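You operate a simulated robot arm through the tools that you are given. There is no shell and no other tool.

You are at the controls of a simulated two-armed robot. One attempt, no reset.

## Task
Put the felt ring from the pin rail in the FELT drawer and polish the dull pins bright.
Fine: shut the drawer; beige block with paste from the red tin, put back after. Set down upright: beige block.
Where things are to end (x, y in the base frame): cream felt ring within 0.06 m of [0.59, -0.72].

The check looks at the end state, three seconds after you hand in, the way a careful person would. Anything else that was tipped, shoved, dropped, spilled or broken makes it a failure.

## Robot
Two 7-joint arms with two-finger parallel grippers on one trunk that stands fixed in place. Base frame: the origin is at the foot of the trunk, x ahead of it, y to its left, z up. Units: m, rad, N and s.
The left shoulder is at [0.07, 0.163, 1.195], the right one opposite. With the tool pointing down near the work surface each hand reaches from about 0.38 to 0.88 m from the base axis, measured 20 degrees to its own side. Payload 3.43 kg a hand.
The tool frame of a hand sits at the grasp point between the pads (the TCP): z along the fingers, y along the line on which they close. The tips reach 0.034 m beyond it. The gripper opens to 0.128 m. The fingers are 0.024 m wide and 0.012 m thick; the gripper's body (0.048 by 0.13 m) begins 0.096 m behind the TCP.
Orientation is told as [roll, pitch, yaw] about the base's x, y, z axes, in that order, counted from this pose: with the fingers straight down and closing along the base's y, the tool's x points along the base's -x, its y along +y and its z along -z.

## Interface
- The arms move only by the tool arm_command. It takes "left_increments", "right_increments" or both (then of equal length, played together; a hand with none holds still); each is a list of rows, each a list of 6 numbers: the shift along the tool's x, y, z in m, then the turn, a rotation vector about the tool's x, y, z in rad. In form: [[tx, ty, tz, rx, ry, rz], ...]. A call has 1 to 20 rows; each row is the pose to reach, as a shift and turn from the pose commanded when the call began, along the tool's axes at that moment. "left_grip" and "right_grip" are, for a hand that has rows, the gripper command, from -1 (shut) to 1 (fully open), values between in proportion, set as the call begins (left out, the last holds). A row lasts 0.2 s, in which the tool goes at most 0.05 m and 0.15 rad; a call with a longer step from one row to the next is refused whole, and so is a gripper value outside its range. Where a pose cannot be reached the arm comes as near as it can. A force on the tool above 90 N (or 10 N above the force at the start of the call, whichever is more), or a blocked arm, ends the call early, and 0.2 s more pass. The fingers move at their own pace (about 0.153 m/s each) and stop on an object; they squeeze with about 30 N. The grip force told is the motor's: it shows also when the fingers shut on nothing. Time passes only in rows, and 0.2 s behind the last, so rows that repeat a pose let the fingers close. It gives the time, the measured TCP pose, the force on the tool (base axes), the opening and the grip force at its end, in the units of the frame above (readings bear some noise), with the torque about the TCP (base axes, N m) and any sound that the robot's microphone picked up.
- Cameras (640 x 400 px; columns grow to the right, rows downward): "scene" is now at [0.1137, -0.0578, 1.4181]; the picture's right is [-0.67, -0.74, 0.00], its down [-0.46, 0.42, -0.78] and it looks along [0.58, -0.53, -0.63] (base axes); focal length 275 px, centre (320, 200). "left" rides on the left gripper at [0.076, 0.011, -0.16] in its tool frame; the picture's right is [-0.15, 0.99, 0.00], its down [-0.88, -0.13, -0.46] and it looks along [-0.45, -0.07, 0.89] (tool axes); focal length 234 px, centre (320, 200). "right" rides on the right gripper at [0.076, -0.011, -0.16] in its tool frame; the picture's right is [0.15, 0.99, 0.00], its down [-0.88, 0.13, -0.46] and it looks along [-0.45, 0.07, 0.89] (tool axes); focal length 234 px, centre (320, 200). There is no depth. A picture from a camera that has moved, and an enlarged one, comes with that camera's place and axes in the base frame and with its lens.
- camera(camera): a new picture of that camera. No time passes.
- move_column(by): slides the trunk up (or, below 0, down) by that many m; the arms and the scene camera ride with it, the base frame stays. It gives what a move gives, with no picture.
- turn_head(pan, tilt): turns the head with the scene camera to pan (to the left, within 1.501 rad either way) and tilt (down, from -0.506 to 1.204), counted from straight ahead of the robot. It gives what a move gives.
- close_up(camera, box): a new picture of the part [left, top, right, bottom] of that camera's present view, enlarged. No time passes.
- finish_job(): hands the job in; it is judged then, once.

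Nothing tells you positions but the pictures and the camera data. Unless the task says otherwise, let go and move clear before handing in.

The tools are called after "Emit:" as a command line: name --argument value ..., lists and objects as JSON in quotes. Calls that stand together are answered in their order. arm_command: Moves the arms, as the interface text tells. Its arguments: {"type":"object","properties":{"left_increments":{"type":"array","items":{"type":"array","items":{"type":"number"}}},"left_grip":{"type":"number"},"right_increments":{"type":"array","items":{"type":"array","items":{"type":"number"}}},"right_grip":{"type":"number"}},"required":[]} The other tools are called the same way: move_column (by) slides the trunk up or down; turn_head (pan, tilt) turns the head that bears the scene camera; camera (camera) takes a picture; close_up (camera, box) takes an enlarged picture of a part of a camera's view; finish_job () hands the job in.

At the start:

```text
clock: 0.0
left_position: [0.6953, -0.021, 1.0716]
left_orientation: [-0.001, 0.0, 0.004]
left_wrist_force: [-0.3, 0.2, -0.4]
left_ft_torque: [-0.01, -0.04, -0.02]
left_finger_gap: 0.1282
left_finger_force: 0.0
right_position: [0.3605, -0.4883, 1.0537]
right_orientation: [0.0, -0.001, 0.002]
right_wrist_force: [-0.2, 0.3, 0.5]
right_ft_torque: [-0.02, 0.0, 0.0]
right_finger_gap: 0.1281
right_finger_force: 0.0
trunk travel left (down, up): [-0.675, 0.265]
head pan, tilt: [-0.742, 0.675]
```

scene: 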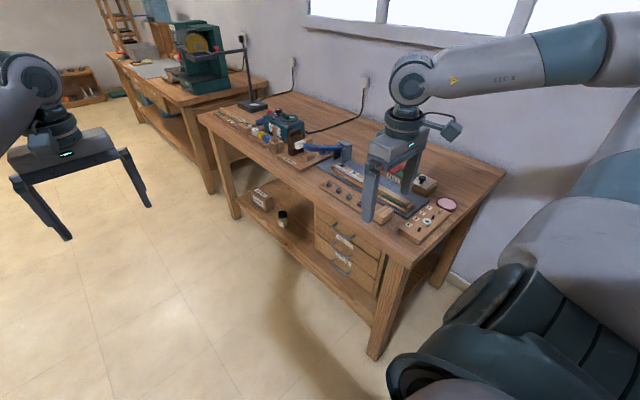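
right: 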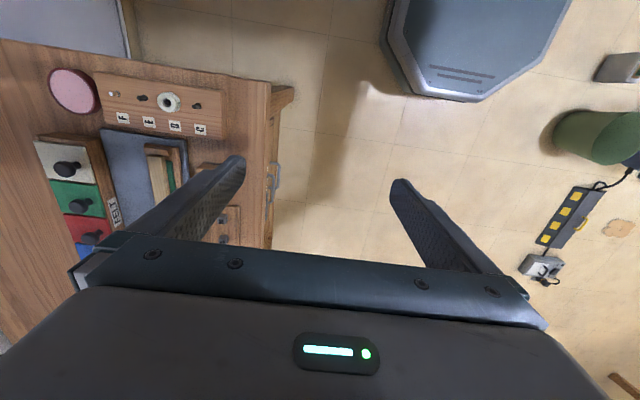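
left: 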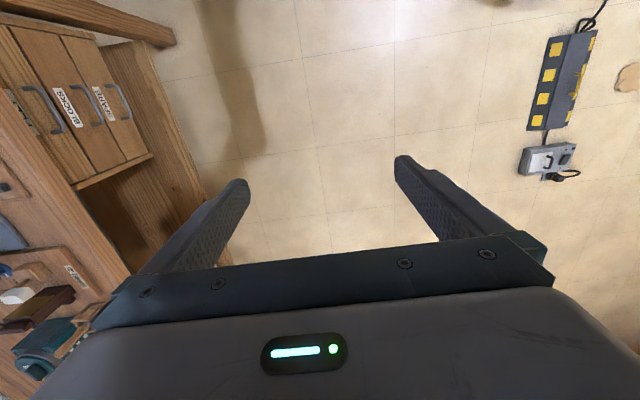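

I see a workbench on the robot's right with a pin rail (labelled board with four pins and a ring), a block rack with coloured blocks, drawers under the bench front, and more. I'll look closer before moving.

Emit:
close_up --camera "scene" --box '[300, 130, 480, 250]'

Emit:
close_up --camera "scene" --box '[200, 90, 350, 190]'

Emit:
close_up --camera "scene" --box '[220, 180, 420, 310]'

Emit:
close_up --camera "right" --box '[0, 40, 300, 260]'

Emit:
close_up --camera "left" --box '[0, 0, 220, 400]'

```text
3.33 times, centred on (390, 190) of scene
camera zoom: at [0.1137, -0.0578, 1.4181], right [-0.67, -0.74, 0.0], down [-0.46, 0.42, -0.78], along [0.58, -0.53, -0.63], focal length 917 px, centre (87, 233)
```

zoom: 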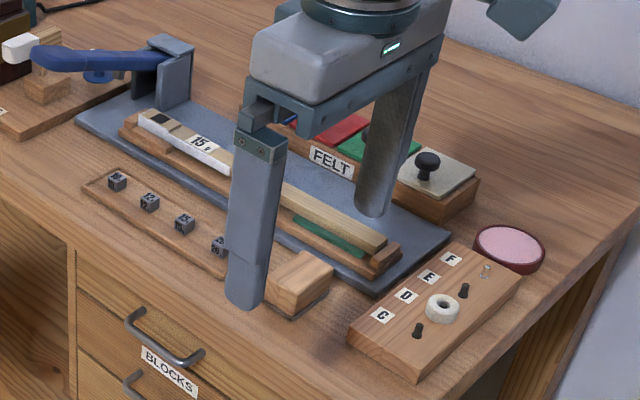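

```text
4.00 times, centred on (275, 140) of scene
camera zoom: at [0.1137, -0.0578, 1.4181], right [-0.67, -0.74, 0.0], down [-0.46, 0.42, -0.78], along [0.58, -0.53, -0.63], focal length 1100 px, centre (500, 440)
```

zoom: 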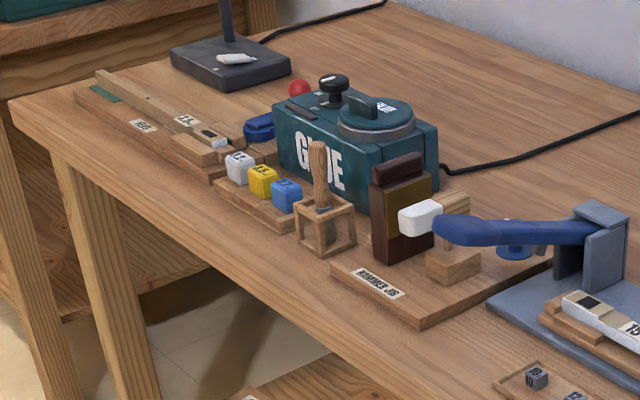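

```text
3.08 times, centred on (320, 245) of scene
camera zoom: at [0.1137, -0.0578, 1.4181], right [-0.67, -0.74, 0.0], down [-0.46, 0.42, -0.78], along [0.58, -0.53, -0.63], focal length 846 px, centre (320, 62)
```

zoom: 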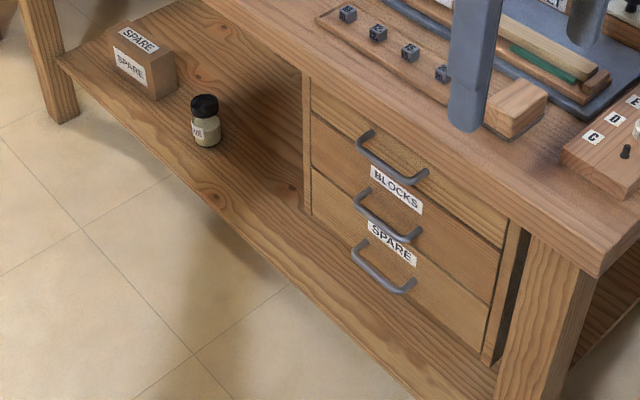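

```text
1.82 times, centred on (150, 150) of right
camera zoom: at [0.2859, -0.4977, 1.2128], right [-0.15, 0.99, 0.0], down [0.88, 0.13, 0.46], along [0.45, 0.07, -0.89], focal length 426 px, centre (629, 291)
```

zoom: 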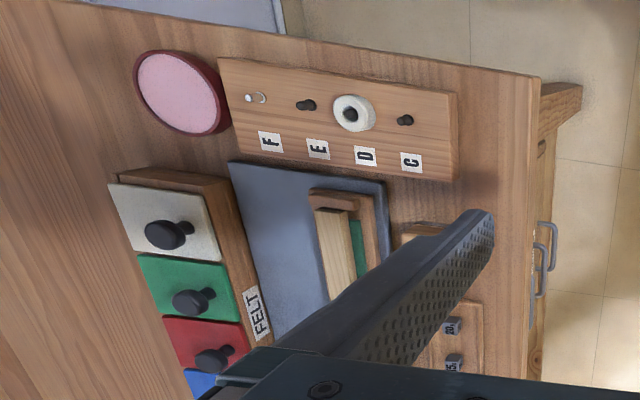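

```text
1.00 times, centred on (110, 200) of left (not enlarged: the box is as wide or as high as the picture)
camera zoom: at [0.6198, -0.0098, 1.231], right [0.14, 0.99, 0.0], down [0.88, -0.13, 0.46], along [0.45, -0.07, -0.89], focal length 234 px, centre (530, 200)
```

zoom: 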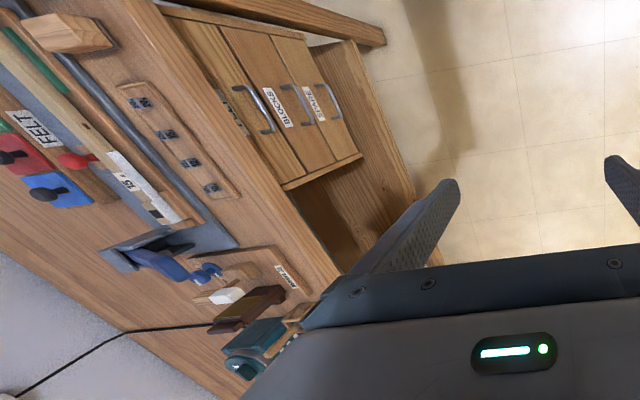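

The bench top seems to be near z≈0.81, with the ring on pin D near (0.35, -0.72). I need clearer views, so I'll turn the head and inspect the labels and drawers first.

Emit:
turn_head --pan -0.95 --tilt 0.75

Emit:
close_up --camera "left" --box '[0, 60, 160, 160]'

```text
clock: 0.7
left_position: [0.6941, -0.0212, 1.0713]
left_orientation: [0.002, 0.001, 0.002]
left_wrist_force: [-0.3, 0.1, 0.7]
left_ft_torque: [-0.02, -0.02, 0.0]
left_finger_gap: 0.128
left_finger_force: 0.0
right_position: [0.3611, -0.4875, 1.0533]
right_orientation: [0.0, -0.001, 0.004]
right_wrist_force: [0.1, 0.0, 0.8]
right_ft_torque: [-0.02, 0.0, 0.01]
right_finger_gap: 0.1278
right_finger_force: 0.0
trunk travel left (down, up): [-0.675, 0.265]
head pan, tilt: [-0.949, 0.75]
```

```text
4.00 times, centred on (80, 110) of left
camera zoom: at [0.6198, -0.0098, 1.231], right [0.14, 0.99, 0.0], down [0.88, -0.13, 0.46], along [0.45, -0.07, -0.89], focal length 937 px, centre (1280, 560)
```

zoom: 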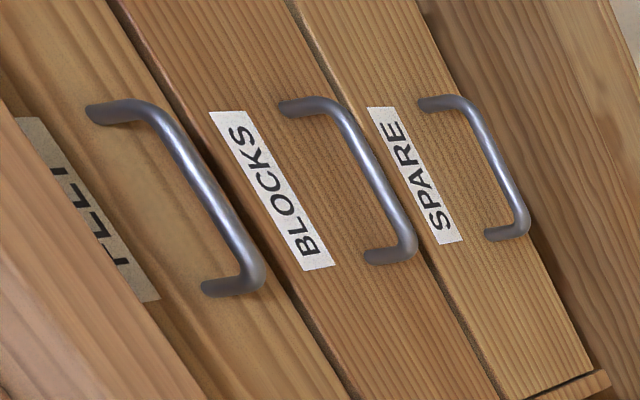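

Emit:
camera --camera "scene"

Emit:
close_up --camera "scene" --box '[230, 100, 420, 220]'

```text
taken
camera scene: at [0.0986, -0.0672, 1.4119], right [-0.81, -0.58, 0.0], down [-0.4, 0.55, -0.73], along [0.43, -0.59, -0.68], focal length 275 px, centre (320, 200)
```

scene: 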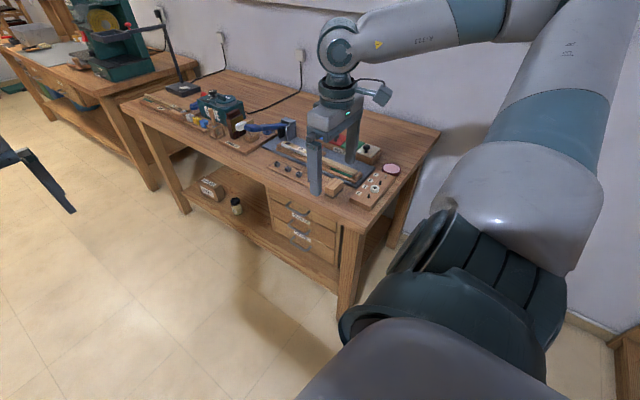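

```text
3.33 times, centred on (325, 160) of scene
camera zoom: at [0.0986, -0.0672, 1.4119], right [-0.81, -0.58, 0.0], down [-0.4, 0.55, -0.73], along [0.43, -0.59, -0.68], focal length 917 px, centre (303, 333)
```

zoom: 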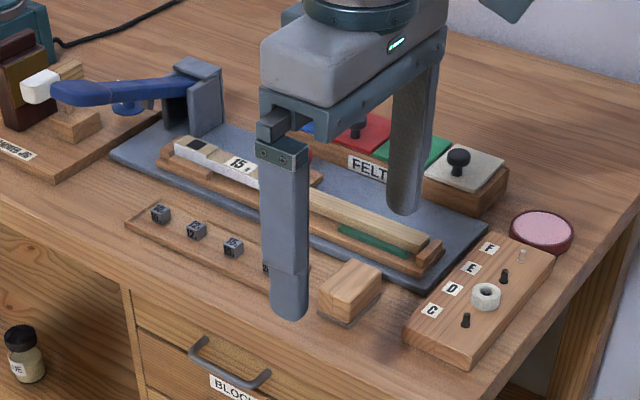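

Top drawer is FELT (handle around (0.595, -0.627, 0.658)). I'll move the right hand up over the bench to view the rail and tray from above.

Emit:
arm_command --right_increments '[[0.0, 0.0, -0.045, 0, 0, 0], [0.01, -0.04, -0.07, 0, 0, 0], [0.02, -0.08, -0.085, 0, 0, 0], [0.03, -0.12, -0.095, 0, 0, 0], [0.04, -0.165, -0.097, 0, 0, 0], [0.06, -0.2125, -0.097, 0, 0, 0], [0.06, -0.2125, -0.097, 0, 0, 0]]'

Emit:
camera --camera "right"

Emit:
camera --camera "scene"

```text
refused: row 6 steps farther than a row can; nothing moved
```

```text
taken
camera right: at [0.2859, -0.4977, 1.2128], right [-0.15, 0.99, 0.0], down [0.88, 0.13, 0.46], along [0.45, 0.07, -0.89], focal length 234 px, centre (320, 200)
```

right: 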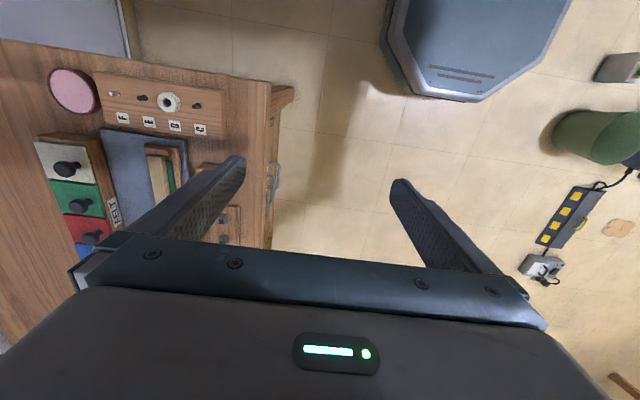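

```text
taken
camera scene: at [0.0986, -0.0672, 1.4119], right [-0.81, -0.58, 0.0], down [-0.4, 0.55, -0.73], along [0.43, -0.59, -0.68], focal length 275 px, centre (320, 200)
```

scene: 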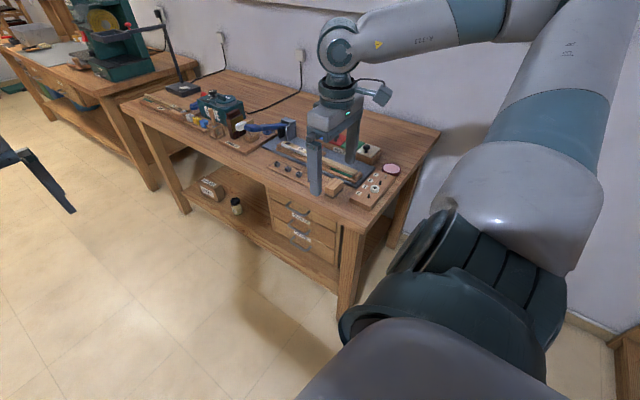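

Nothing moved, since one step was too long. I'll resend with finer steps to move the right hand up and over the rail for a view.

Emit:
arm_command --right_increments '[[0.0, 0.0, -0.045, 0, 0, 0], [0.01, -0.03, -0.07, 0, 0, 0], [0.02, -0.065, -0.085, 0, 0, 0], [0.03, -0.105, -0.095, 0, 0, 0], [0.04, -0.145, -0.097, 0, 0, 0], [0.05, -0.18, -0.097, 0, 0, 0], [0.06, -0.2125, -0.097, 0, 0, 0], [0.06, -0.2125, -0.097, 0, 0, 0]]'

Emit:
camera --camera "right"

Emit:
camera --camera "scene"

```text
clock: 2.5
left_position: [0.697, -0.0215, 1.0707]
left_orientation: [0.0, 0.001, 0.001]
left_wrist_force: [-0.2, -0.2, 0.0]
left_ft_torque: [0.0, 0.01, -0.01]
left_finger_gap: 0.1278
left_finger_force: 0.1
right_position: [0.3196, -0.6558, 1.1478]
right_orientation: [0.002, 0.0, 0.002]
right_wrist_force: [0.5, -0.6, -0.9]
right_ft_torque: [-0.02, 0.05, 0.03]
right_finger_gap: 0.1279
right_finger_force: 0.1
right hand out of reach, approached as far as the arm can: row 6, 7, 8
trunk travel left (down, up): [-0.675, 0.265]
head pan, tilt: [-0.949, 0.75]
```

```text
taken
camera right: at [0.2457, -0.6666, 1.3077], right [-0.15, 0.99, 0.0], down [0.88, 0.13, 0.46], along [0.45, 0.07, -0.89], focal length 234 px, centre (320, 200)
```

right: 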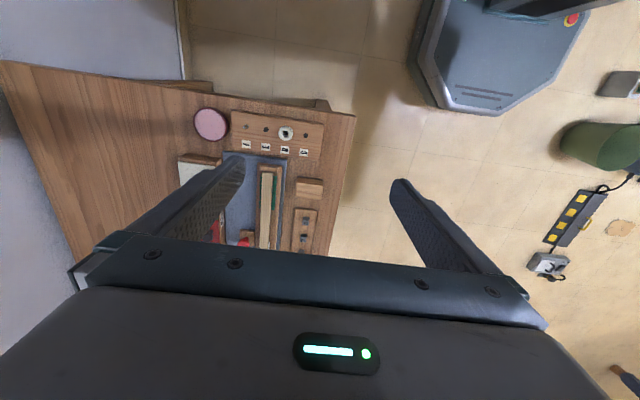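

```text
taken
camera scene: at [0.1, -0.0682, 1.4116], right [-0.81, -0.58, 0.0], down [-0.4, 0.56, -0.73], along [0.43, -0.59, -0.68], focal length 275 px, centre (320, 200)
```

scene: 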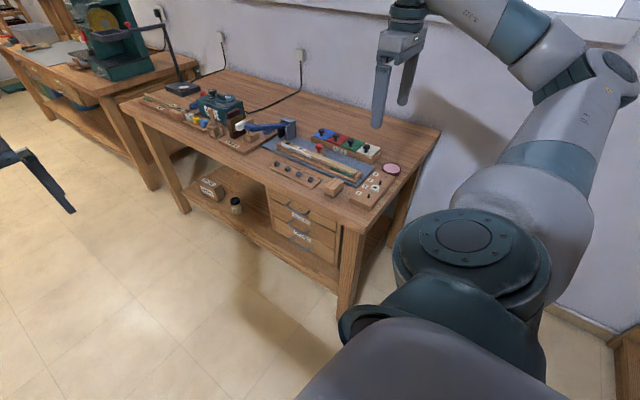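

The scene view of the bench is now unobstructed. I'll take detailed close-ups to locate each item.

Emit:
close_up --camera "scene" --box '[260, 120, 420, 220]'

Emit:
close_up --camera "scene" --box '[340, 150, 420, 200]'

Emit:
close_up --camera "right" --box '[160, 90, 360, 215]'

Emit:
close_up --camera "right" --box '[190, 100, 270, 150]'

Emit:
close_up --camera "right" --box '[225, 105, 335, 170]'

```text
4.00 times, centred on (340, 170) of scene
camera zoom: at [0.1, -0.0682, 1.4116], right [-0.81, -0.58, 0.0], down [-0.4, 0.56, -0.73], along [0.43, -0.59, -0.68], focal length 1100 px, centre (240, 320)
```

zoom: 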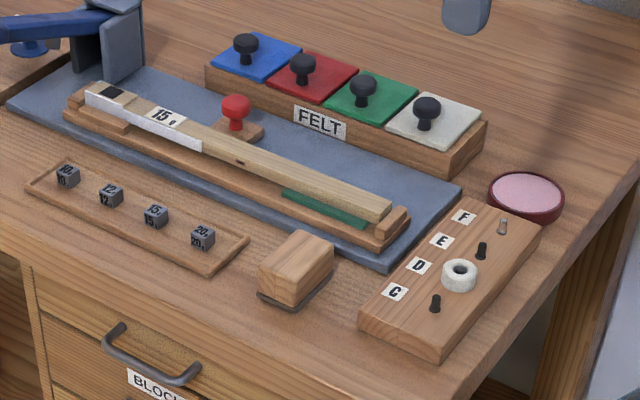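

```text
8.00 times, centred on (380, 175) of scene
camera zoom: at [0.1, -0.0682, 1.4116], right [-0.81, -0.58, 0.0], down [-0.4, 0.56, -0.73], along [0.43, -0.59, -0.68], focal length 2200 px, centre (-160, 400)
```

zoom: 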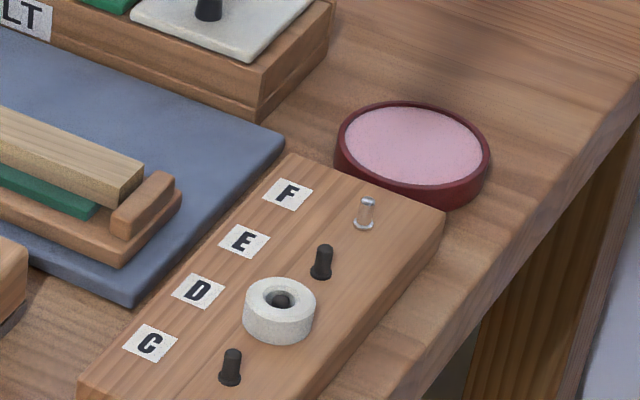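

```text
3.20 times, centred on (260, 152) of right
camera zoom: at [0.2457, -0.6666, 1.3077], right [-0.15, 0.99, 0.0], down [0.88, 0.13, 0.46], along [0.45, 0.07, -0.89], focal length 749 px, centre (512, 352)
```

zoom: 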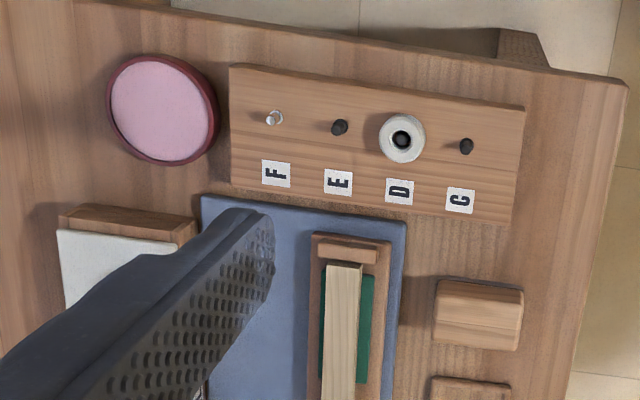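

```text
8.00 times, centred on (230, 125) of right
camera zoom: at [0.2457, -0.6666, 1.3077], right [-0.15, 0.99, 0.0], down [0.88, 0.13, 0.46], along [0.45, 0.07, -0.89], focal length 1873 px, centre (1040, 800)
```

zoom: 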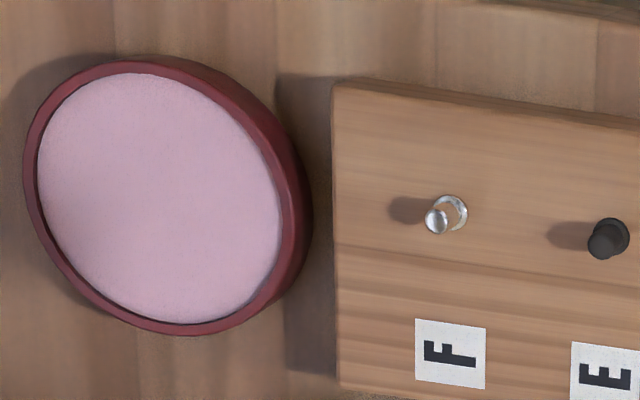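

```text
5.82 times, centred on (280, 138) of right
camera zoom: at [0.2457, -0.6666, 1.3077], right [-0.15, 0.99, 0.0], down [0.88, 0.13, 0.46], along [0.45, 0.07, -0.89], focal length 1362 px, centre (553, 564)
```

zoom: 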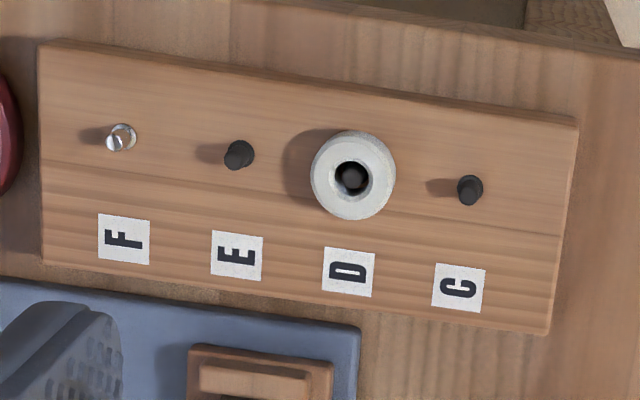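

Mapped so far: pins C, D, E are dull and F is bright, running along x≈0.347 at y≈-0.68, -0.72, -0.76, -0.80. The tin is near (0.357, -0.875), and the beige block's knob is near (0.454, -0.844, 0.89). I'll lower the trunk 0.1 for reach and bring the right hand in front of the bench to look at the drawer fronts.

Emit:
move_column --by -0.1

Emit:
arm_command --right_increments '[[0.0, 0.045, 0.0, 0, 0, 0], [-0.02, 0.09, 0.0, 0, 0, 0], [-0.05, 0.125, 0.0, 0, 0, 0], [-0.09, 0.155, 0.0, 0, 0, 0], [-0.125, 0.19, 0.0, 0, 0, 0], [-0.145, 0.23, 0.0, 0, 0, 0], [-0.145, 0.27, 0.0, 0, 0, 0], [-0.145, 0.31, 0.0, 0, 0, 0], [-0.145, 0.35, 0.0, 0, 0, 0]]'

Emit:
camera --camera "right"

Emit:
camera --camera "scene"

Emit:
close_up --camera "left" --box '[0, 0, 200, 200]'

```text
clock: 3.9
left_position: [0.6938, -0.0206, 0.972]
left_orientation: [0.0, 0.001, 0.003]
left_wrist_force: [-0.3, -1.2, -0.1]
left_ft_torque: [-0.02, 0.01, -0.02]
left_finger_gap: 0.128
left_finger_force: 0.0
right_position: [0.3198, -0.654, 1.0492]
right_orientation: [0.001, 0.0, 0.001]
right_wrist_force: [-0.2, -0.9, 0.6]
right_ft_torque: [-0.04, -0.02, 0.02]
right_finger_gap: 0.128
right_finger_force: 0.0
trunk travel left (down, up): [-0.575, 0.365]
head pan, tilt: [-0.949, 0.75]
```

```text
clock: 5.9
left_position: [0.6955, -0.021, 0.9715]
left_orientation: [0.0, 0.001, 0.003]
left_wrist_force: [0.3, 0.6, -0.3]
left_ft_torque: [-0.05, 0.03, -0.01]
left_finger_gap: 0.128
left_finger_force: 0.1
right_position: [0.4642, -0.3046, 1.0505]
right_orientation: [0.0, -0.003, 0.003]
right_wrist_force: [0.6, 0.5, 0.0]
right_ft_torque: [-0.05, 0.02, 0.0]
right_finger_gap: 0.1282
right_finger_force: 0.0
trunk travel left (down, up): [-0.575, 0.365]
head pan, tilt: [-0.949, 0.75]
```

```text
taken
camera right: at [0.3895, -0.314, 1.2095], right [-0.15, 0.99, 0.0], down [0.88, 0.13, 0.46], along [0.45, 0.07, -0.89], focal length 234 px, centre (320, 200)
```

right: 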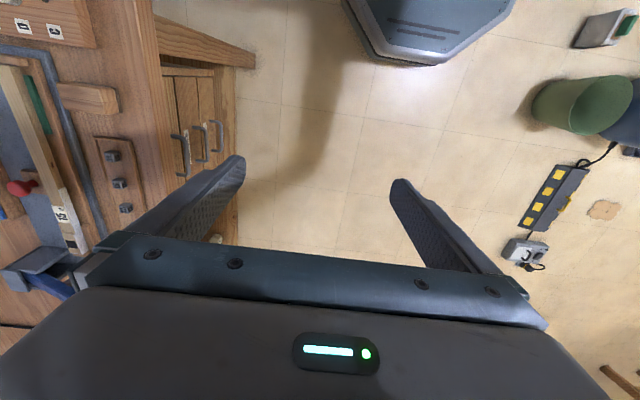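

```text
taken
camera scene: at [0.0985, -0.065, 1.3119], right [-0.81, -0.58, 0.0], down [-0.4, 0.55, -0.73], along [0.43, -0.6, -0.68], focal length 275 px, centre (320, 200)
```

scene: 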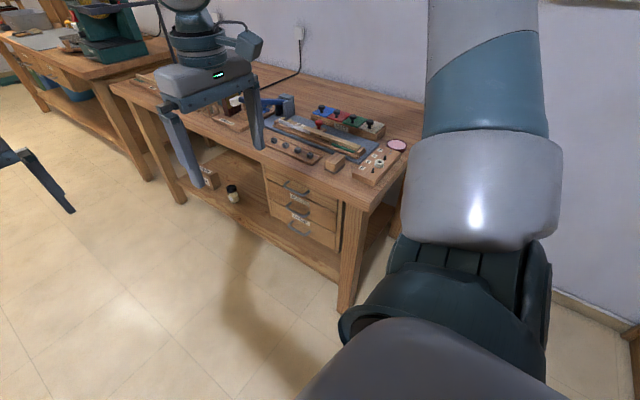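

```text
2.00 times, centred on (100, 100) of left
camera zoom: at [0.6198, -0.0077, 1.131], right [0.14, 0.99, 0.0], down [0.88, -0.13, 0.46], along [0.45, -0.07, -0.89], focal length 468 px, centre (760, 400)
```

zoom: 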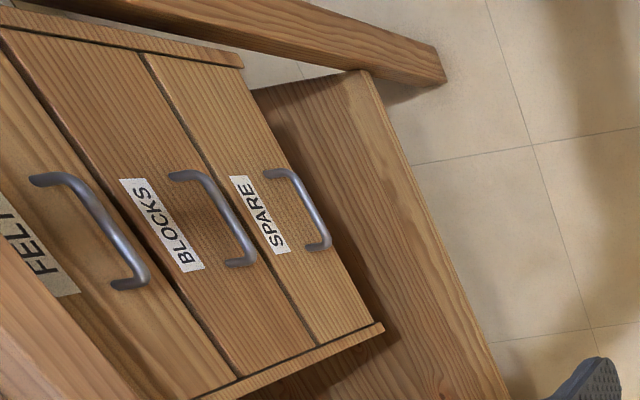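

Emit:
close_up --camera "right" --box '[130, 50, 260, 200]'

Emit:
close_up --camera "scene" --box '[250, 150, 350, 250]'

Emit:
close_up --camera "left" --box '[0, 50, 100, 150]'

```text
2.67 times, centred on (195, 125) of right
camera zoom: at [0.3895, -0.314, 1.2095], right [-0.15, 0.99, 0.0], down [0.88, 0.13, 0.46], along [0.45, 0.07, -0.89], focal length 624 px, centre (653, 400)
```

zoom: 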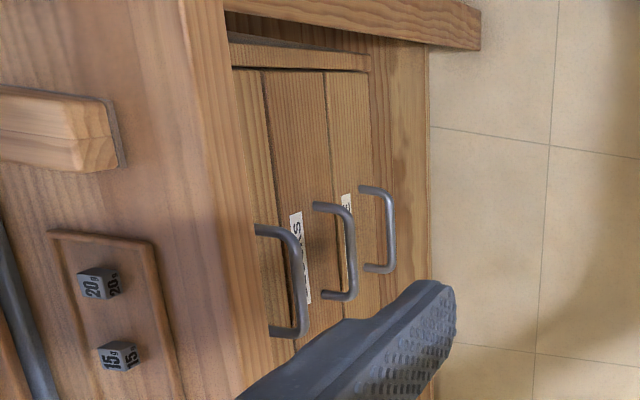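

```text
4.00 times, centred on (300, 200) of scene
camera zoom: at [0.0985, -0.065, 1.3119], right [-0.81, -0.58, 0.0], down [-0.4, 0.55, -0.73], along [0.43, -0.6, -0.68], focal length 1100 px, centre (400, 200)
```

zoom: 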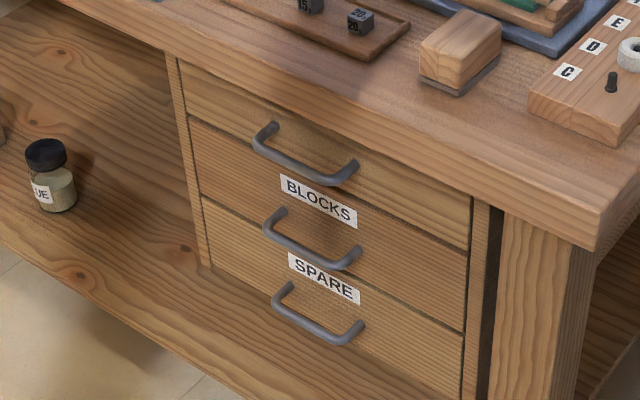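

```text
4.00 times, centred on (50, 100) of left
camera zoom: at [0.6198, -0.0077, 1.131], right [0.14, 0.99, 0.0], down [0.88, -0.13, 0.46], along [0.45, -0.07, -0.89], focal length 937 px, centre (1400, 600)
```

zoom: 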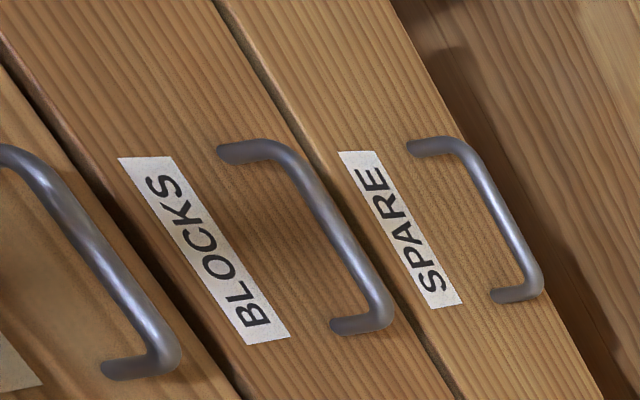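

The FELT handle bar now triangulates to about x 0.544–0.630, y≈-0.589, z≈0.694, just under the bench edge (y≈-0.58). I'll clear the left hand to the side, turn the right hand horizontal (fingers toward -y, closing vertically) and bring it in front of the drawer.

Emit:
arm_command --right_increments '[[-0.0112, -0.0023, 0.0227, 0.1428, 0, 0], [-0.0224, -0.0045, 0.0455, 0.2856, 0, 0], [-0.0335, -0.0068, 0.0682, 0.4284, 0, 0], [-0.0447, -0.0091, 0.0909, 0.5712, 0, 0], [-0.0559, -0.0114, 0.1136, 0.714, 0, 0], [-0.0671, -0.0136, 0.1364, 0.8568, 0, 0], [-0.0783, -0.0159, 0.1591, 0.9996, 0, 0], [-0.0895, -0.0182, 0.1818, 1.1424, 0, 0], [-0.1006, -0.0205, 0.2045, 1.2852, 0, 0], [-0.1118, -0.0227, 0.2273, 1.428, 0, 0], [-0.123, -0.025, 0.25, 1.5708, 0, 0], [-0.123, -0.025, 0.25, 1.5708, 0, 0]]' --left_increments '[[0.005, 0.03, 0, 0, 0, 0], [0.01, 0.06, 0, 0, 0, 0], [0.015, 0.09, 0, 0, 0, 0], [0.02, 0.12, 0, 0, 0, 0], [0.025, 0.15, 0, 0, 0, 0], [0.03, 0.18, 0, 0, 0, 0], [0.035, 0.21, 0, 0, 0, 0], [0.04, 0.24, 0, 0, 0, 0], [0.045, 0.27, 0, 0, 0, 0], [0.05, 0.3, 0, 0, 0, 0], [0.05, 0.32, 0, 0, 0, 0], [0.05, 0.32, 0, 0, 0, 0]]' --right_grip 0.0

Emit:
camera --camera "right"

Emit:
camera --camera "scene"

Emit:
camera --camera "left"

```text
clock: 8.5
left_position: [0.6447, 0.3008, 0.9704]
left_orientation: [0.0, 0.001, 0.002]
left_wrist_force: [-0.1, -0.3, 0.0]
left_ft_torque: [-0.01, 0.0, -0.05]
left_finger_gap: 0.1283
left_finger_force: 0.0
right_position: [0.542, -0.5722, 0.9244]
right_orientation: [-1.566, 0.001, 0.004]
right_wrist_force: [-0.2, 0.2, -0.1]
right_ft_torque: [-0.01, 0.03, 0.03]
right_finger_gap: 0.064
right_finger_force: 0.0
right hand out of reach, approached as far as the arm can: row 6, 7, 8, 9, 10, 11, 12
trunk travel left (down, up): [-0.575, 0.365]
head pan, tilt: [-0.949, 0.75]
```

```text
taken
camera right: at [0.466, -0.4109, 0.9363], right [-0.15, 0.0, -0.99], down [0.88, 0.46, -0.13], along [0.45, -0.89, -0.07], focal length 234 px, centre (320, 200)
```

right: 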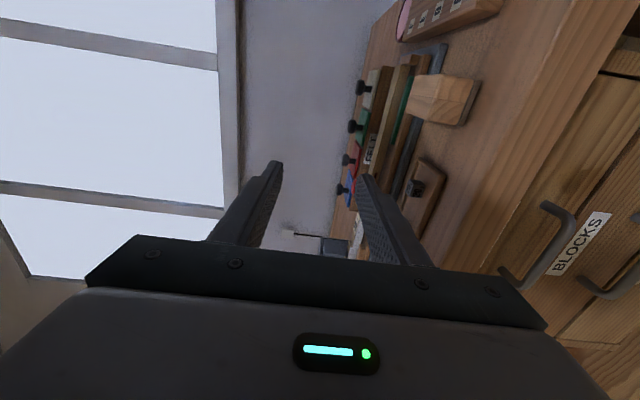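

```text
taken
camera scene: at [0.0986, -0.0668, 1.3119], right [-0.81, -0.58, 0.0], down [-0.4, 0.55, -0.73], along [0.43, -0.59, -0.68], focal length 275 px, centre (320, 200)
```

scene: 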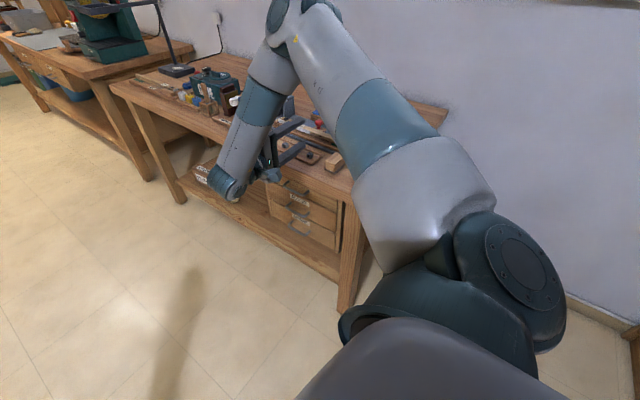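

```text
taken
camera left: at [0.5694, 0.3121, 1.1306], right [0.14, 0.99, 0.0], down [0.88, -0.13, 0.45], along [0.45, -0.07, -0.89], focal length 234 px, centre (320, 200)
```

left: 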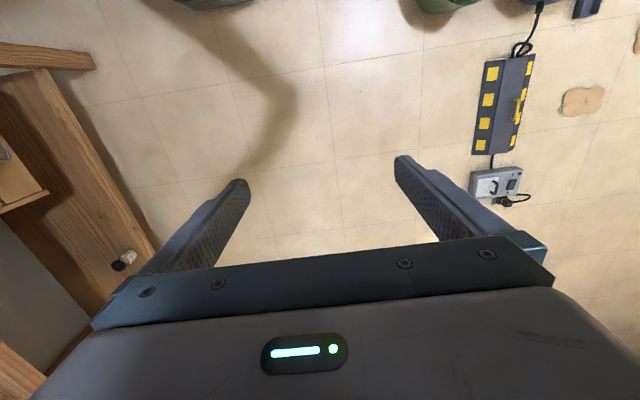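

The right arm stopped short: horizontal pose at (0.542, -0.572, 0.924), touching nothing. I'll back out from above the bench while easing the tilt to about 60° from vertical and see what's reachable.

Emit:
arm_command --right_increments '[[-0.005, 0, -0.03, -0.1, 0, 0], [-0.015, 0, -0.06, -0.2, 0, 0], [-0.025, 0, -0.09, -0.3, 0, 0], [-0.035, 0, -0.11, -0.4, 0, 0], [-0.045, 0, -0.13, -0.52, 0, 0], [-0.045, 0, -0.13, -0.52, 0, 0]]'

Emit:
camera --camera "scene"

Emit:
camera --camera "right"

```text
clock: 9.9
left_position: [0.6448, 0.2991, 0.9706]
left_orientation: [0.0, 0.0, 0.001]
left_wrist_force: [-0.8, -0.3, 0.1]
left_ft_torque: [0.0, 0.0, 0.01]
left_finger_gap: 0.128
left_finger_force: 0.2
right_position: [0.5846, -0.4425, 0.9269]
right_orientation: [-1.046, -0.001, 0.003]
right_wrist_force: [0.3, 0.4, 0.4]
right_ft_torque: [0.0, 0.0, 0.01]
right_finger_gap: 0.0637
right_finger_force: 0.1
trunk travel left (down, up): [-0.575, 0.365]
head pan, tilt: [-0.949, 0.75]
```

```text
taken
camera scene: at [0.0988, -0.0673, 1.3118], right [-0.81, -0.58, 0.0], down [-0.4, 0.55, -0.73], along [0.43, -0.59, -0.68], focal length 275 px, centre (320, 200)
```

scene: 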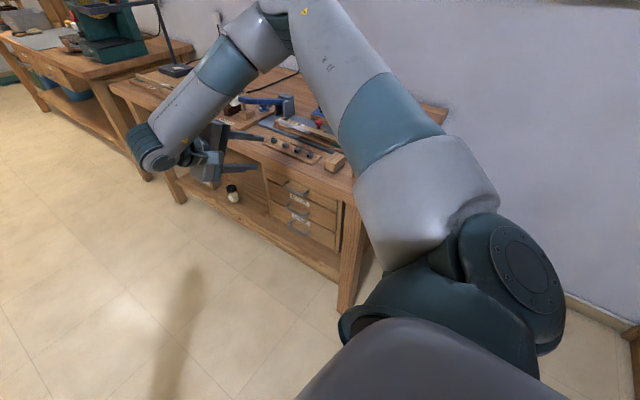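

```text
taken
camera right: at [0.5099, -0.3092, 1.0153], right [-0.15, 0.49, -0.86], down [0.88, 0.46, 0.12], along [0.45, -0.74, -0.5], focal length 234 px, centre (320, 200)
```

right: 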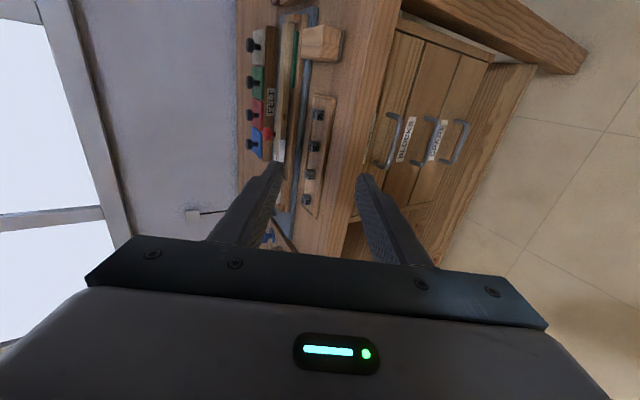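

The 60° tilt is reachable. I'll bring the hand down to a stand-off in front of the FELT handle with a narrower finger gap and check alignment.

Emit:
arm_command --right_increments '[[-0.0005, 0.0256, 0.0212, 0, 0, 0], [-0.001, 0.0512, 0.0424, 0, 0, 0], [-0.0014, 0.0769, 0.0636, 0, 0, 0], [-0.0019, 0.1025, 0.0848, 0, 0, 0], [-0.0024, 0.1281, 0.106, 0, 0, 0], [-0.0024, 0.1281, 0.106, 0, 0, 0]]' --right_grip -0.375

Emit:
camera --camera "scene"

Emit:
camera --camera "right"

```text
clock: 11.3
left_position: [0.6441, 0.301, 0.9722]
left_orientation: [-0.001, 0.001, 0.002]
left_wrist_force: [-0.3, -1.6, 0.3]
left_ft_torque: [0.02, 0.0, -0.03]
left_finger_gap: 0.1279
left_finger_force: 0.1
right_position: [0.5554, -0.5084, 0.8298]
right_orientation: [-1.047, -0.002, 0.002]
right_wrist_force: [0.2, -0.6, 0.5]
right_ft_torque: [0.02, -0.02, 0.01]
right_finger_gap: 0.0402
right_finger_force: 0.1
right hand out of reach, approached as far as the arm can: row 2, 3, 4, 5, 6
trunk travel left (down, up): [-0.575, 0.365]
head pan, tilt: [-0.949, 0.75]
```

```text
taken
camera scene: at [0.0987, -0.0671, 1.3118], right [-0.81, -0.58, 0.0], down [-0.4, 0.55, -0.73], along [0.43, -0.59, -0.68], focal length 275 px, centre (320, 200)
```

scene: 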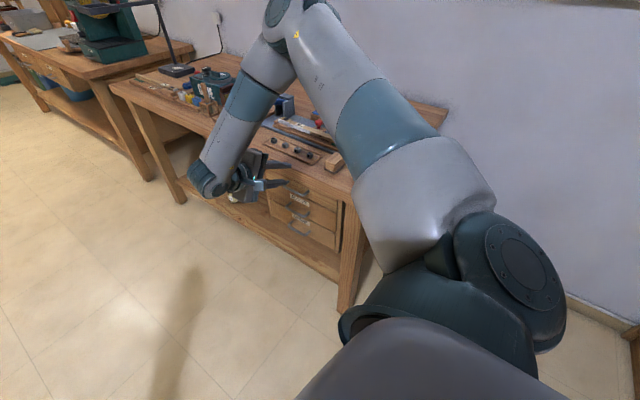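

```text
taken
camera right: at [0.479, -0.3742, 0.9199], right [-0.15, 0.49, -0.86], down [0.88, 0.46, 0.12], along [0.45, -0.74, -0.5], focal length 234 px, centre (320, 200)
```

right: 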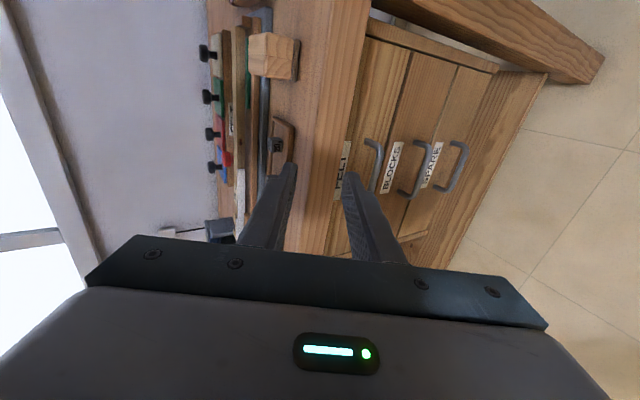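

Straight -y approach isn't reachable low down with this arm posture. I'll back off and turn the hand to point outward from the shoulder (yaw ≈ +50°), which should suit this arm better while still closing vertically on the bar.

Emit:
arm_command --right_increments '[[0.0175, 0.0006, -0.0243, 0, -0.126, -0.0728], [0.035, 0.0011, -0.0486, 0, -0.252, -0.1455], [0.0525, 0.0017, -0.0729, 0, -0.378, -0.2183], [0.07, 0.0023, -0.0972, 0, -0.504, -0.291], [0.0875, 0.0028, -0.1215, 0, -0.63, -0.3638], [0.105, 0.0034, -0.1458, 0, -0.756, -0.4365], [0.105, 0.0034, -0.1458, 0, -0.756, -0.4365]]'

Emit:
camera --camera "scene"

Emit:
camera --camera "right"

```text
clock: 12.9
left_position: [0.6441, 0.3012, 0.9707]
left_orientation: [-0.001, -0.001, 0.001]
left_wrist_force: [0.3, -0.2, 0.2]
left_ft_torque: [0.01, -0.03, 0.01]
left_finger_gap: 0.1279
left_finger_force: 0.2
right_position: [0.5222, -0.3766, 0.8779]
right_orientation: [-1.049, 0.002, 0.875]
right_wrist_force: [0.1, -0.2, 0.2]
right_ft_torque: [-0.03, -0.01, -0.03]
right_finger_gap: 0.0401
right_finger_force: 0.1
right hand out of reach, approached as far as the arm can: row 5, 6, 7
trunk travel left (down, up): [-0.575, 0.365]
head pan, tilt: [-0.949, 0.75]
```

```text
taken
camera scene: at [0.0987, -0.0672, 1.3118], right [-0.81, -0.58, 0.0], down [-0.4, 0.55, -0.73], along [0.43, -0.59, -0.68], focal length 275 px, centre (320, 200)
```

scene: 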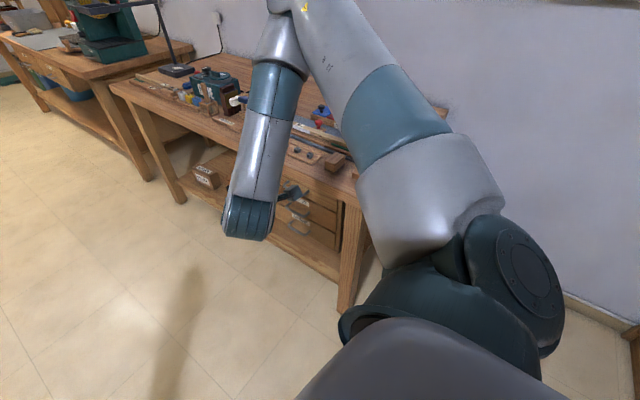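

```text
taken
camera right: at [0.3731, -0.3495, 0.9659], right [-0.47, 0.2, -0.86], down [0.21, 0.97, 0.11], along [0.86, -0.13, -0.5], focal length 234 px, centre (320, 200)
```

right: 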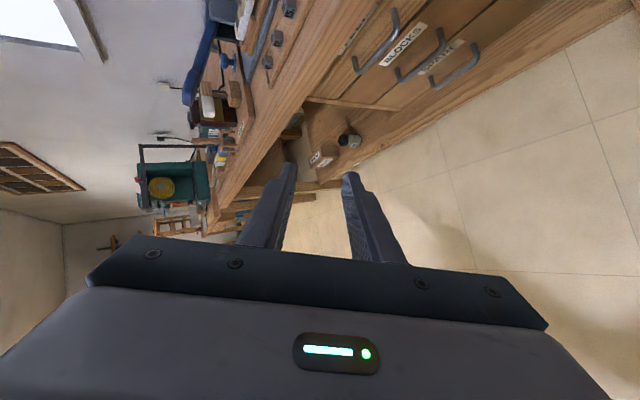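

The hand is now pointing outward at (0.522, -0.377, 0.878). I'll move it down and toward a stand-off in front of the handle.

Emit:
arm_command --right_increments '[[0.0202, 0.0111, 0.0256, 0, 0, 0], [0.0404, 0.0221, 0.0512, 0, 0, 0], [0.0606, 0.0332, 0.0768, 0, 0, 0], [0.0808, 0.0443, 0.1023, 0, 0, 0], [0.101, 0.0553, 0.1279, 0, 0, 0], [0.1212, 0.0664, 0.1535, 0, 0, 0], [0.1212, 0.0664, 0.1535, 0, 0, 0]]'

Emit:
camera --camera "scene"

Emit:
camera --camera "right"

```text
clock: 14.5
left_position: [0.6446, 0.3004, 0.9705]
left_orientation: [0.0, 0.0, 0.001]
left_wrist_force: [-0.5, -0.4, -0.1]
left_ft_torque: [-0.05, -0.02, 0.0]
left_finger_gap: 0.128
left_finger_force: 0.1
right_position: [0.522, -0.483, 0.7883]
right_orientation: [-1.049, 0.005, 0.87]
right_wrist_force: [1.1, -0.7, -0.3]
right_ft_torque: [0.03, 0.0, 0.01]
right_finger_gap: 0.0401
right_finger_force: 0.0
right hand out of reach, approached as far as the arm can: row 5, 6, 7
trunk travel left (down, up): [-0.575, 0.365]
head pan, tilt: [-0.949, 0.75]
```

```text
taken
camera scene: at [0.0986, -0.0668, 1.3119], right [-0.81, -0.58, 0.0], down [-0.4, 0.55, -0.73], along [0.43, -0.59, -0.68], focal length 275 px, centre (320, 200)
```

scene: 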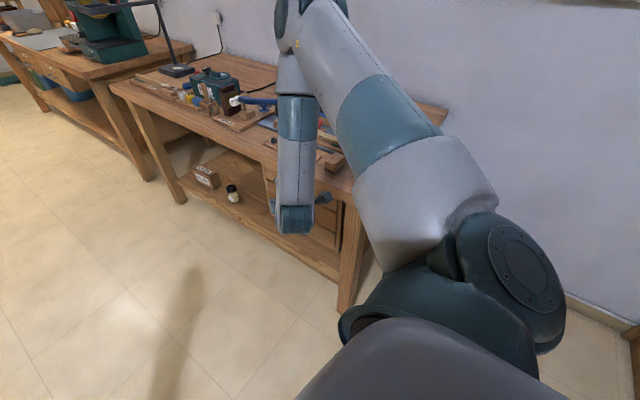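

```text
taken
camera right: at [0.3723, -0.4546, 0.8769], right [-0.47, 0.2, -0.86], down [0.22, 0.97, 0.11], along [0.85, -0.13, -0.5], focal length 234 px, centre (320, 200)
```

right: 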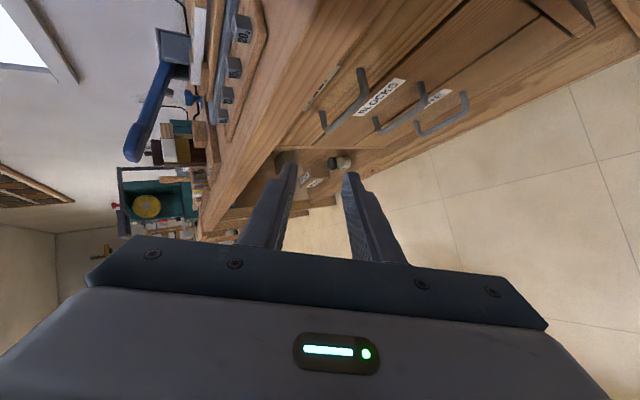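

The arm gets within ~9 cm of the bar height before hitting its limit; the same posture with a lower trunk should fit. I'll lower the trunk 0.13 (the hand drops in the free space in front of the drawers).

Emit:
move_column --by -0.13

Emit:
camera --camera "right"

Emit:
camera --camera "scene"

```text
clock: 16.1
left_position: [0.6441, 0.3005, 0.8402]
left_orientation: [-0.002, 0.001, 0.002]
left_wrist_force: [0.2, 0.5, 0.0]
left_ft_torque: [-0.01, 0.01, -0.01]
left_finger_gap: 0.128
left_finger_force: 0.1
right_position: [0.5215, -0.4824, 0.6575]
right_orientation: [-1.052, 0.001, 0.87]
right_wrist_force: [0.9, -0.1, -0.5]
right_ft_torque: [-0.02, 0.01, 0.03]
right_finger_gap: 0.0397
right_finger_force: 0.1
trunk travel left (down, up): [-0.445, 0.495]
head pan, tilt: [-0.949, 0.75]
```

```text
taken
camera right: at [0.3722, -0.4547, 0.747], right [-0.47, 0.2, -0.86], down [0.22, 0.97, 0.11], along [0.85, -0.13, -0.5], focal length 234 px, centre (320, 200)
```

right: 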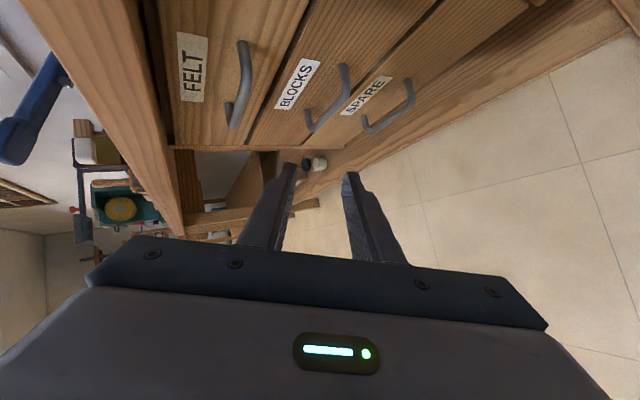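

```text
taken
camera scene: at [0.0983, -0.067, 1.1819], right [-0.81, -0.58, 0.0], down [-0.4, 0.55, -0.73], along [0.43, -0.59, -0.68], focal length 275 px, centre (320, 200)
```

scene: 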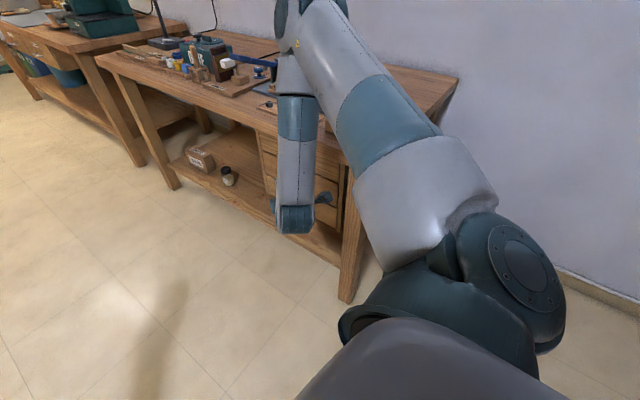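

Emit:
close_up --camera "right" --box '[160, 20, 320, 160]'

```text
2.86 times, centred on (240, 90) of right
camera zoom: at [0.3722, -0.4547, 0.747], right [-0.47, 0.2, -0.86], down [0.22, 0.97, 0.11], along [0.85, -0.13, -0.5], focal length 669 px, centre (549, 514)
```

zoom: 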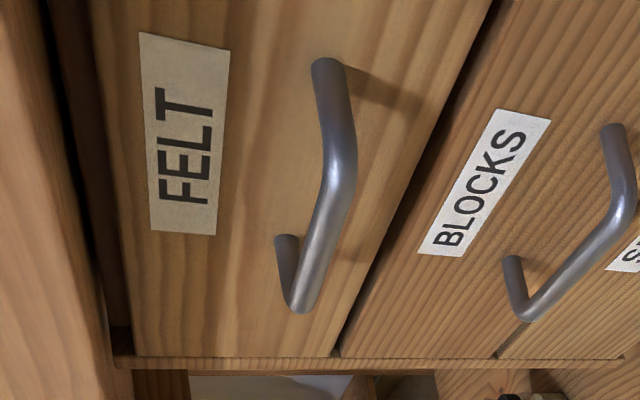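

From this view the FELT handle bar sits at about x 0.544–0.615, y≈-0.585, z≈0.692, with the drawer face at y≈-0.622. I'll move to the stand-off just in front of the bar.

Emit:
arm_command --right_increments '[[0.01, -0.021, 0.0026, 0, 0, 0], [0.02, -0.0424, 0.0051, 0, 0, 0], [0.03, -0.0635, 0.0077, 0, 0, 0], [0.0402, -0.0847, 0.0102, 0, 0, 0], [0.0402, -0.0847, 0.0102, 0, 0, 0]]'

Emit:
camera --camera "right"

Emit:
camera --camera "scene"

```text
clock: 17.2
left_position: [0.6448, 0.3017, 0.8423]
left_orientation: [0.0, 0.001, 0.003]
left_wrist_force: [-1.1, 0.8, -0.3]
left_ft_torque: [-0.02, -0.06, -0.03]
left_finger_gap: 0.1279
left_finger_force: 0.1
right_position: [0.5283, -0.5609, 0.7366]
right_orientation: [-1.035, 0.01, 0.869]
right_wrist_force: [14.1, 11.6, -8.5]
right_ft_torque: [-0.04, 0.45, 0.33]
right_finger_gap: 0.0364
right_finger_force: 0.0
right hand out of reach, approached as far as the arm can: row 1, 2, 3, 4, 5
trunk travel left (down, up): [-0.445, 0.495]
head pan, tilt: [-0.949, 0.75]
```

```text
taken
camera right: at [0.3799, -0.5311, 0.8282], right [-0.48, 0.21, -0.85], down [0.22, 0.97, 0.11], along [0.85, -0.13, -0.51], focal length 234 px, centre (320, 200)
```

right: 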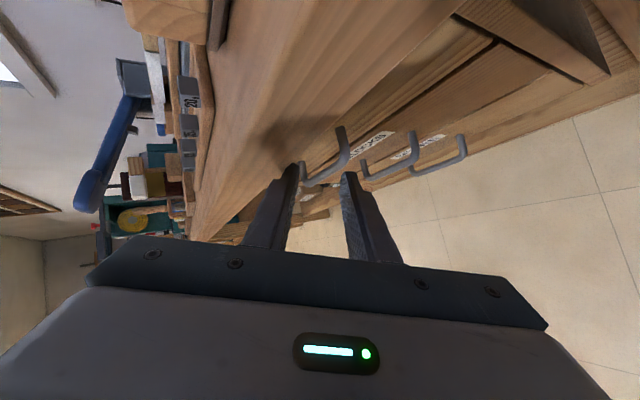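

```text
taken
camera scene: at [0.0989, -0.067, 1.1817], right [-0.81, -0.59, 0.0], down [-0.4, 0.55, -0.73], along [0.43, -0.59, -0.68], focal length 275 px, centre (320, 200)
```

scene: 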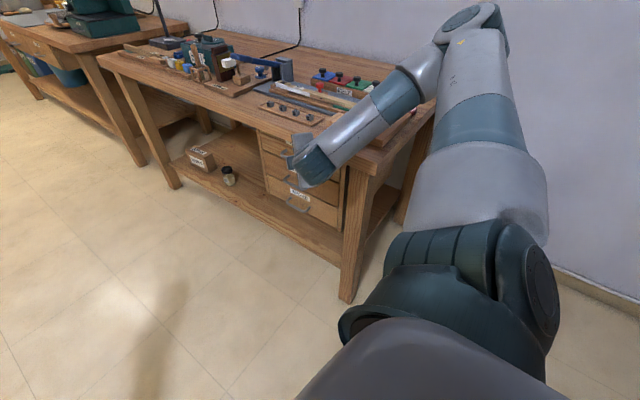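

A light contact shows (upper fingertip likely on the bench edge) and the elbow swung outward. I'll back the hand off gently away from the bench edge and downward.

Emit:
arm_command --right_increments '[[-0.0101, 0.0162, -0.0082, 0, 0, 0], [-0.0203, 0.0324, -0.0163, 0, 0, 0], [-0.0203, 0.0324, -0.0163, 0, 0, 0]]'

Emit:
camera --camera "right"

Emit:
camera --camera "scene"

```text
clock: 18.1
left_position: [0.6457, 0.2997, 0.8378]
left_orientation: [-0.004, 0.003, 0.004]
left_wrist_force: [0.0, 0.8, -1.3]
left_ft_torque: [-0.01, 0.05, -0.02]
left_finger_gap: 0.1279
left_finger_force: 0.1
right_position: [0.5266, -0.56, 0.7365]
right_orientation: [-1.038, 0.011, 0.865]
right_wrist_force: [18.3, 25.1, -7.5]
right_ft_torque: [-0.46, 0.43, 0.51]
right_finger_gap: 0.0355
right_finger_force: 0.0
right hand out of reach, approached as far as the arm can: row 1, 2, 3
trunk travel left (down, up): [-0.445, 0.495]
head pan, tilt: [-0.949, 0.75]
```

```text
taken
camera right: at [0.3792, -0.531, 0.8283], right [-0.48, 0.21, -0.85], down [0.22, 0.97, 0.11], along [0.85, -0.14, -0.52], focal length 234 px, centre (320, 200)
```

right: 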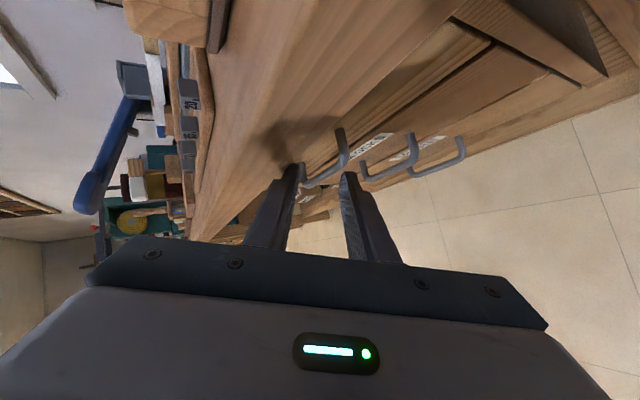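

```text
taken
camera scene: at [0.1009, -0.0649, 1.1817], right [-0.81, -0.58, 0.0], down [-0.4, 0.55, -0.73], along [0.42, -0.6, -0.68], focal length 275 px, centre (320, 200)
```

scene: 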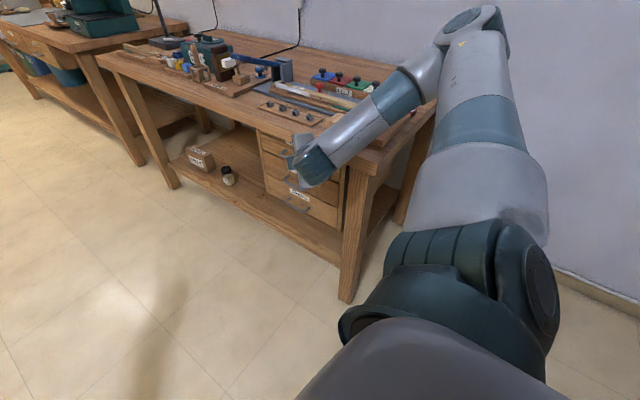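

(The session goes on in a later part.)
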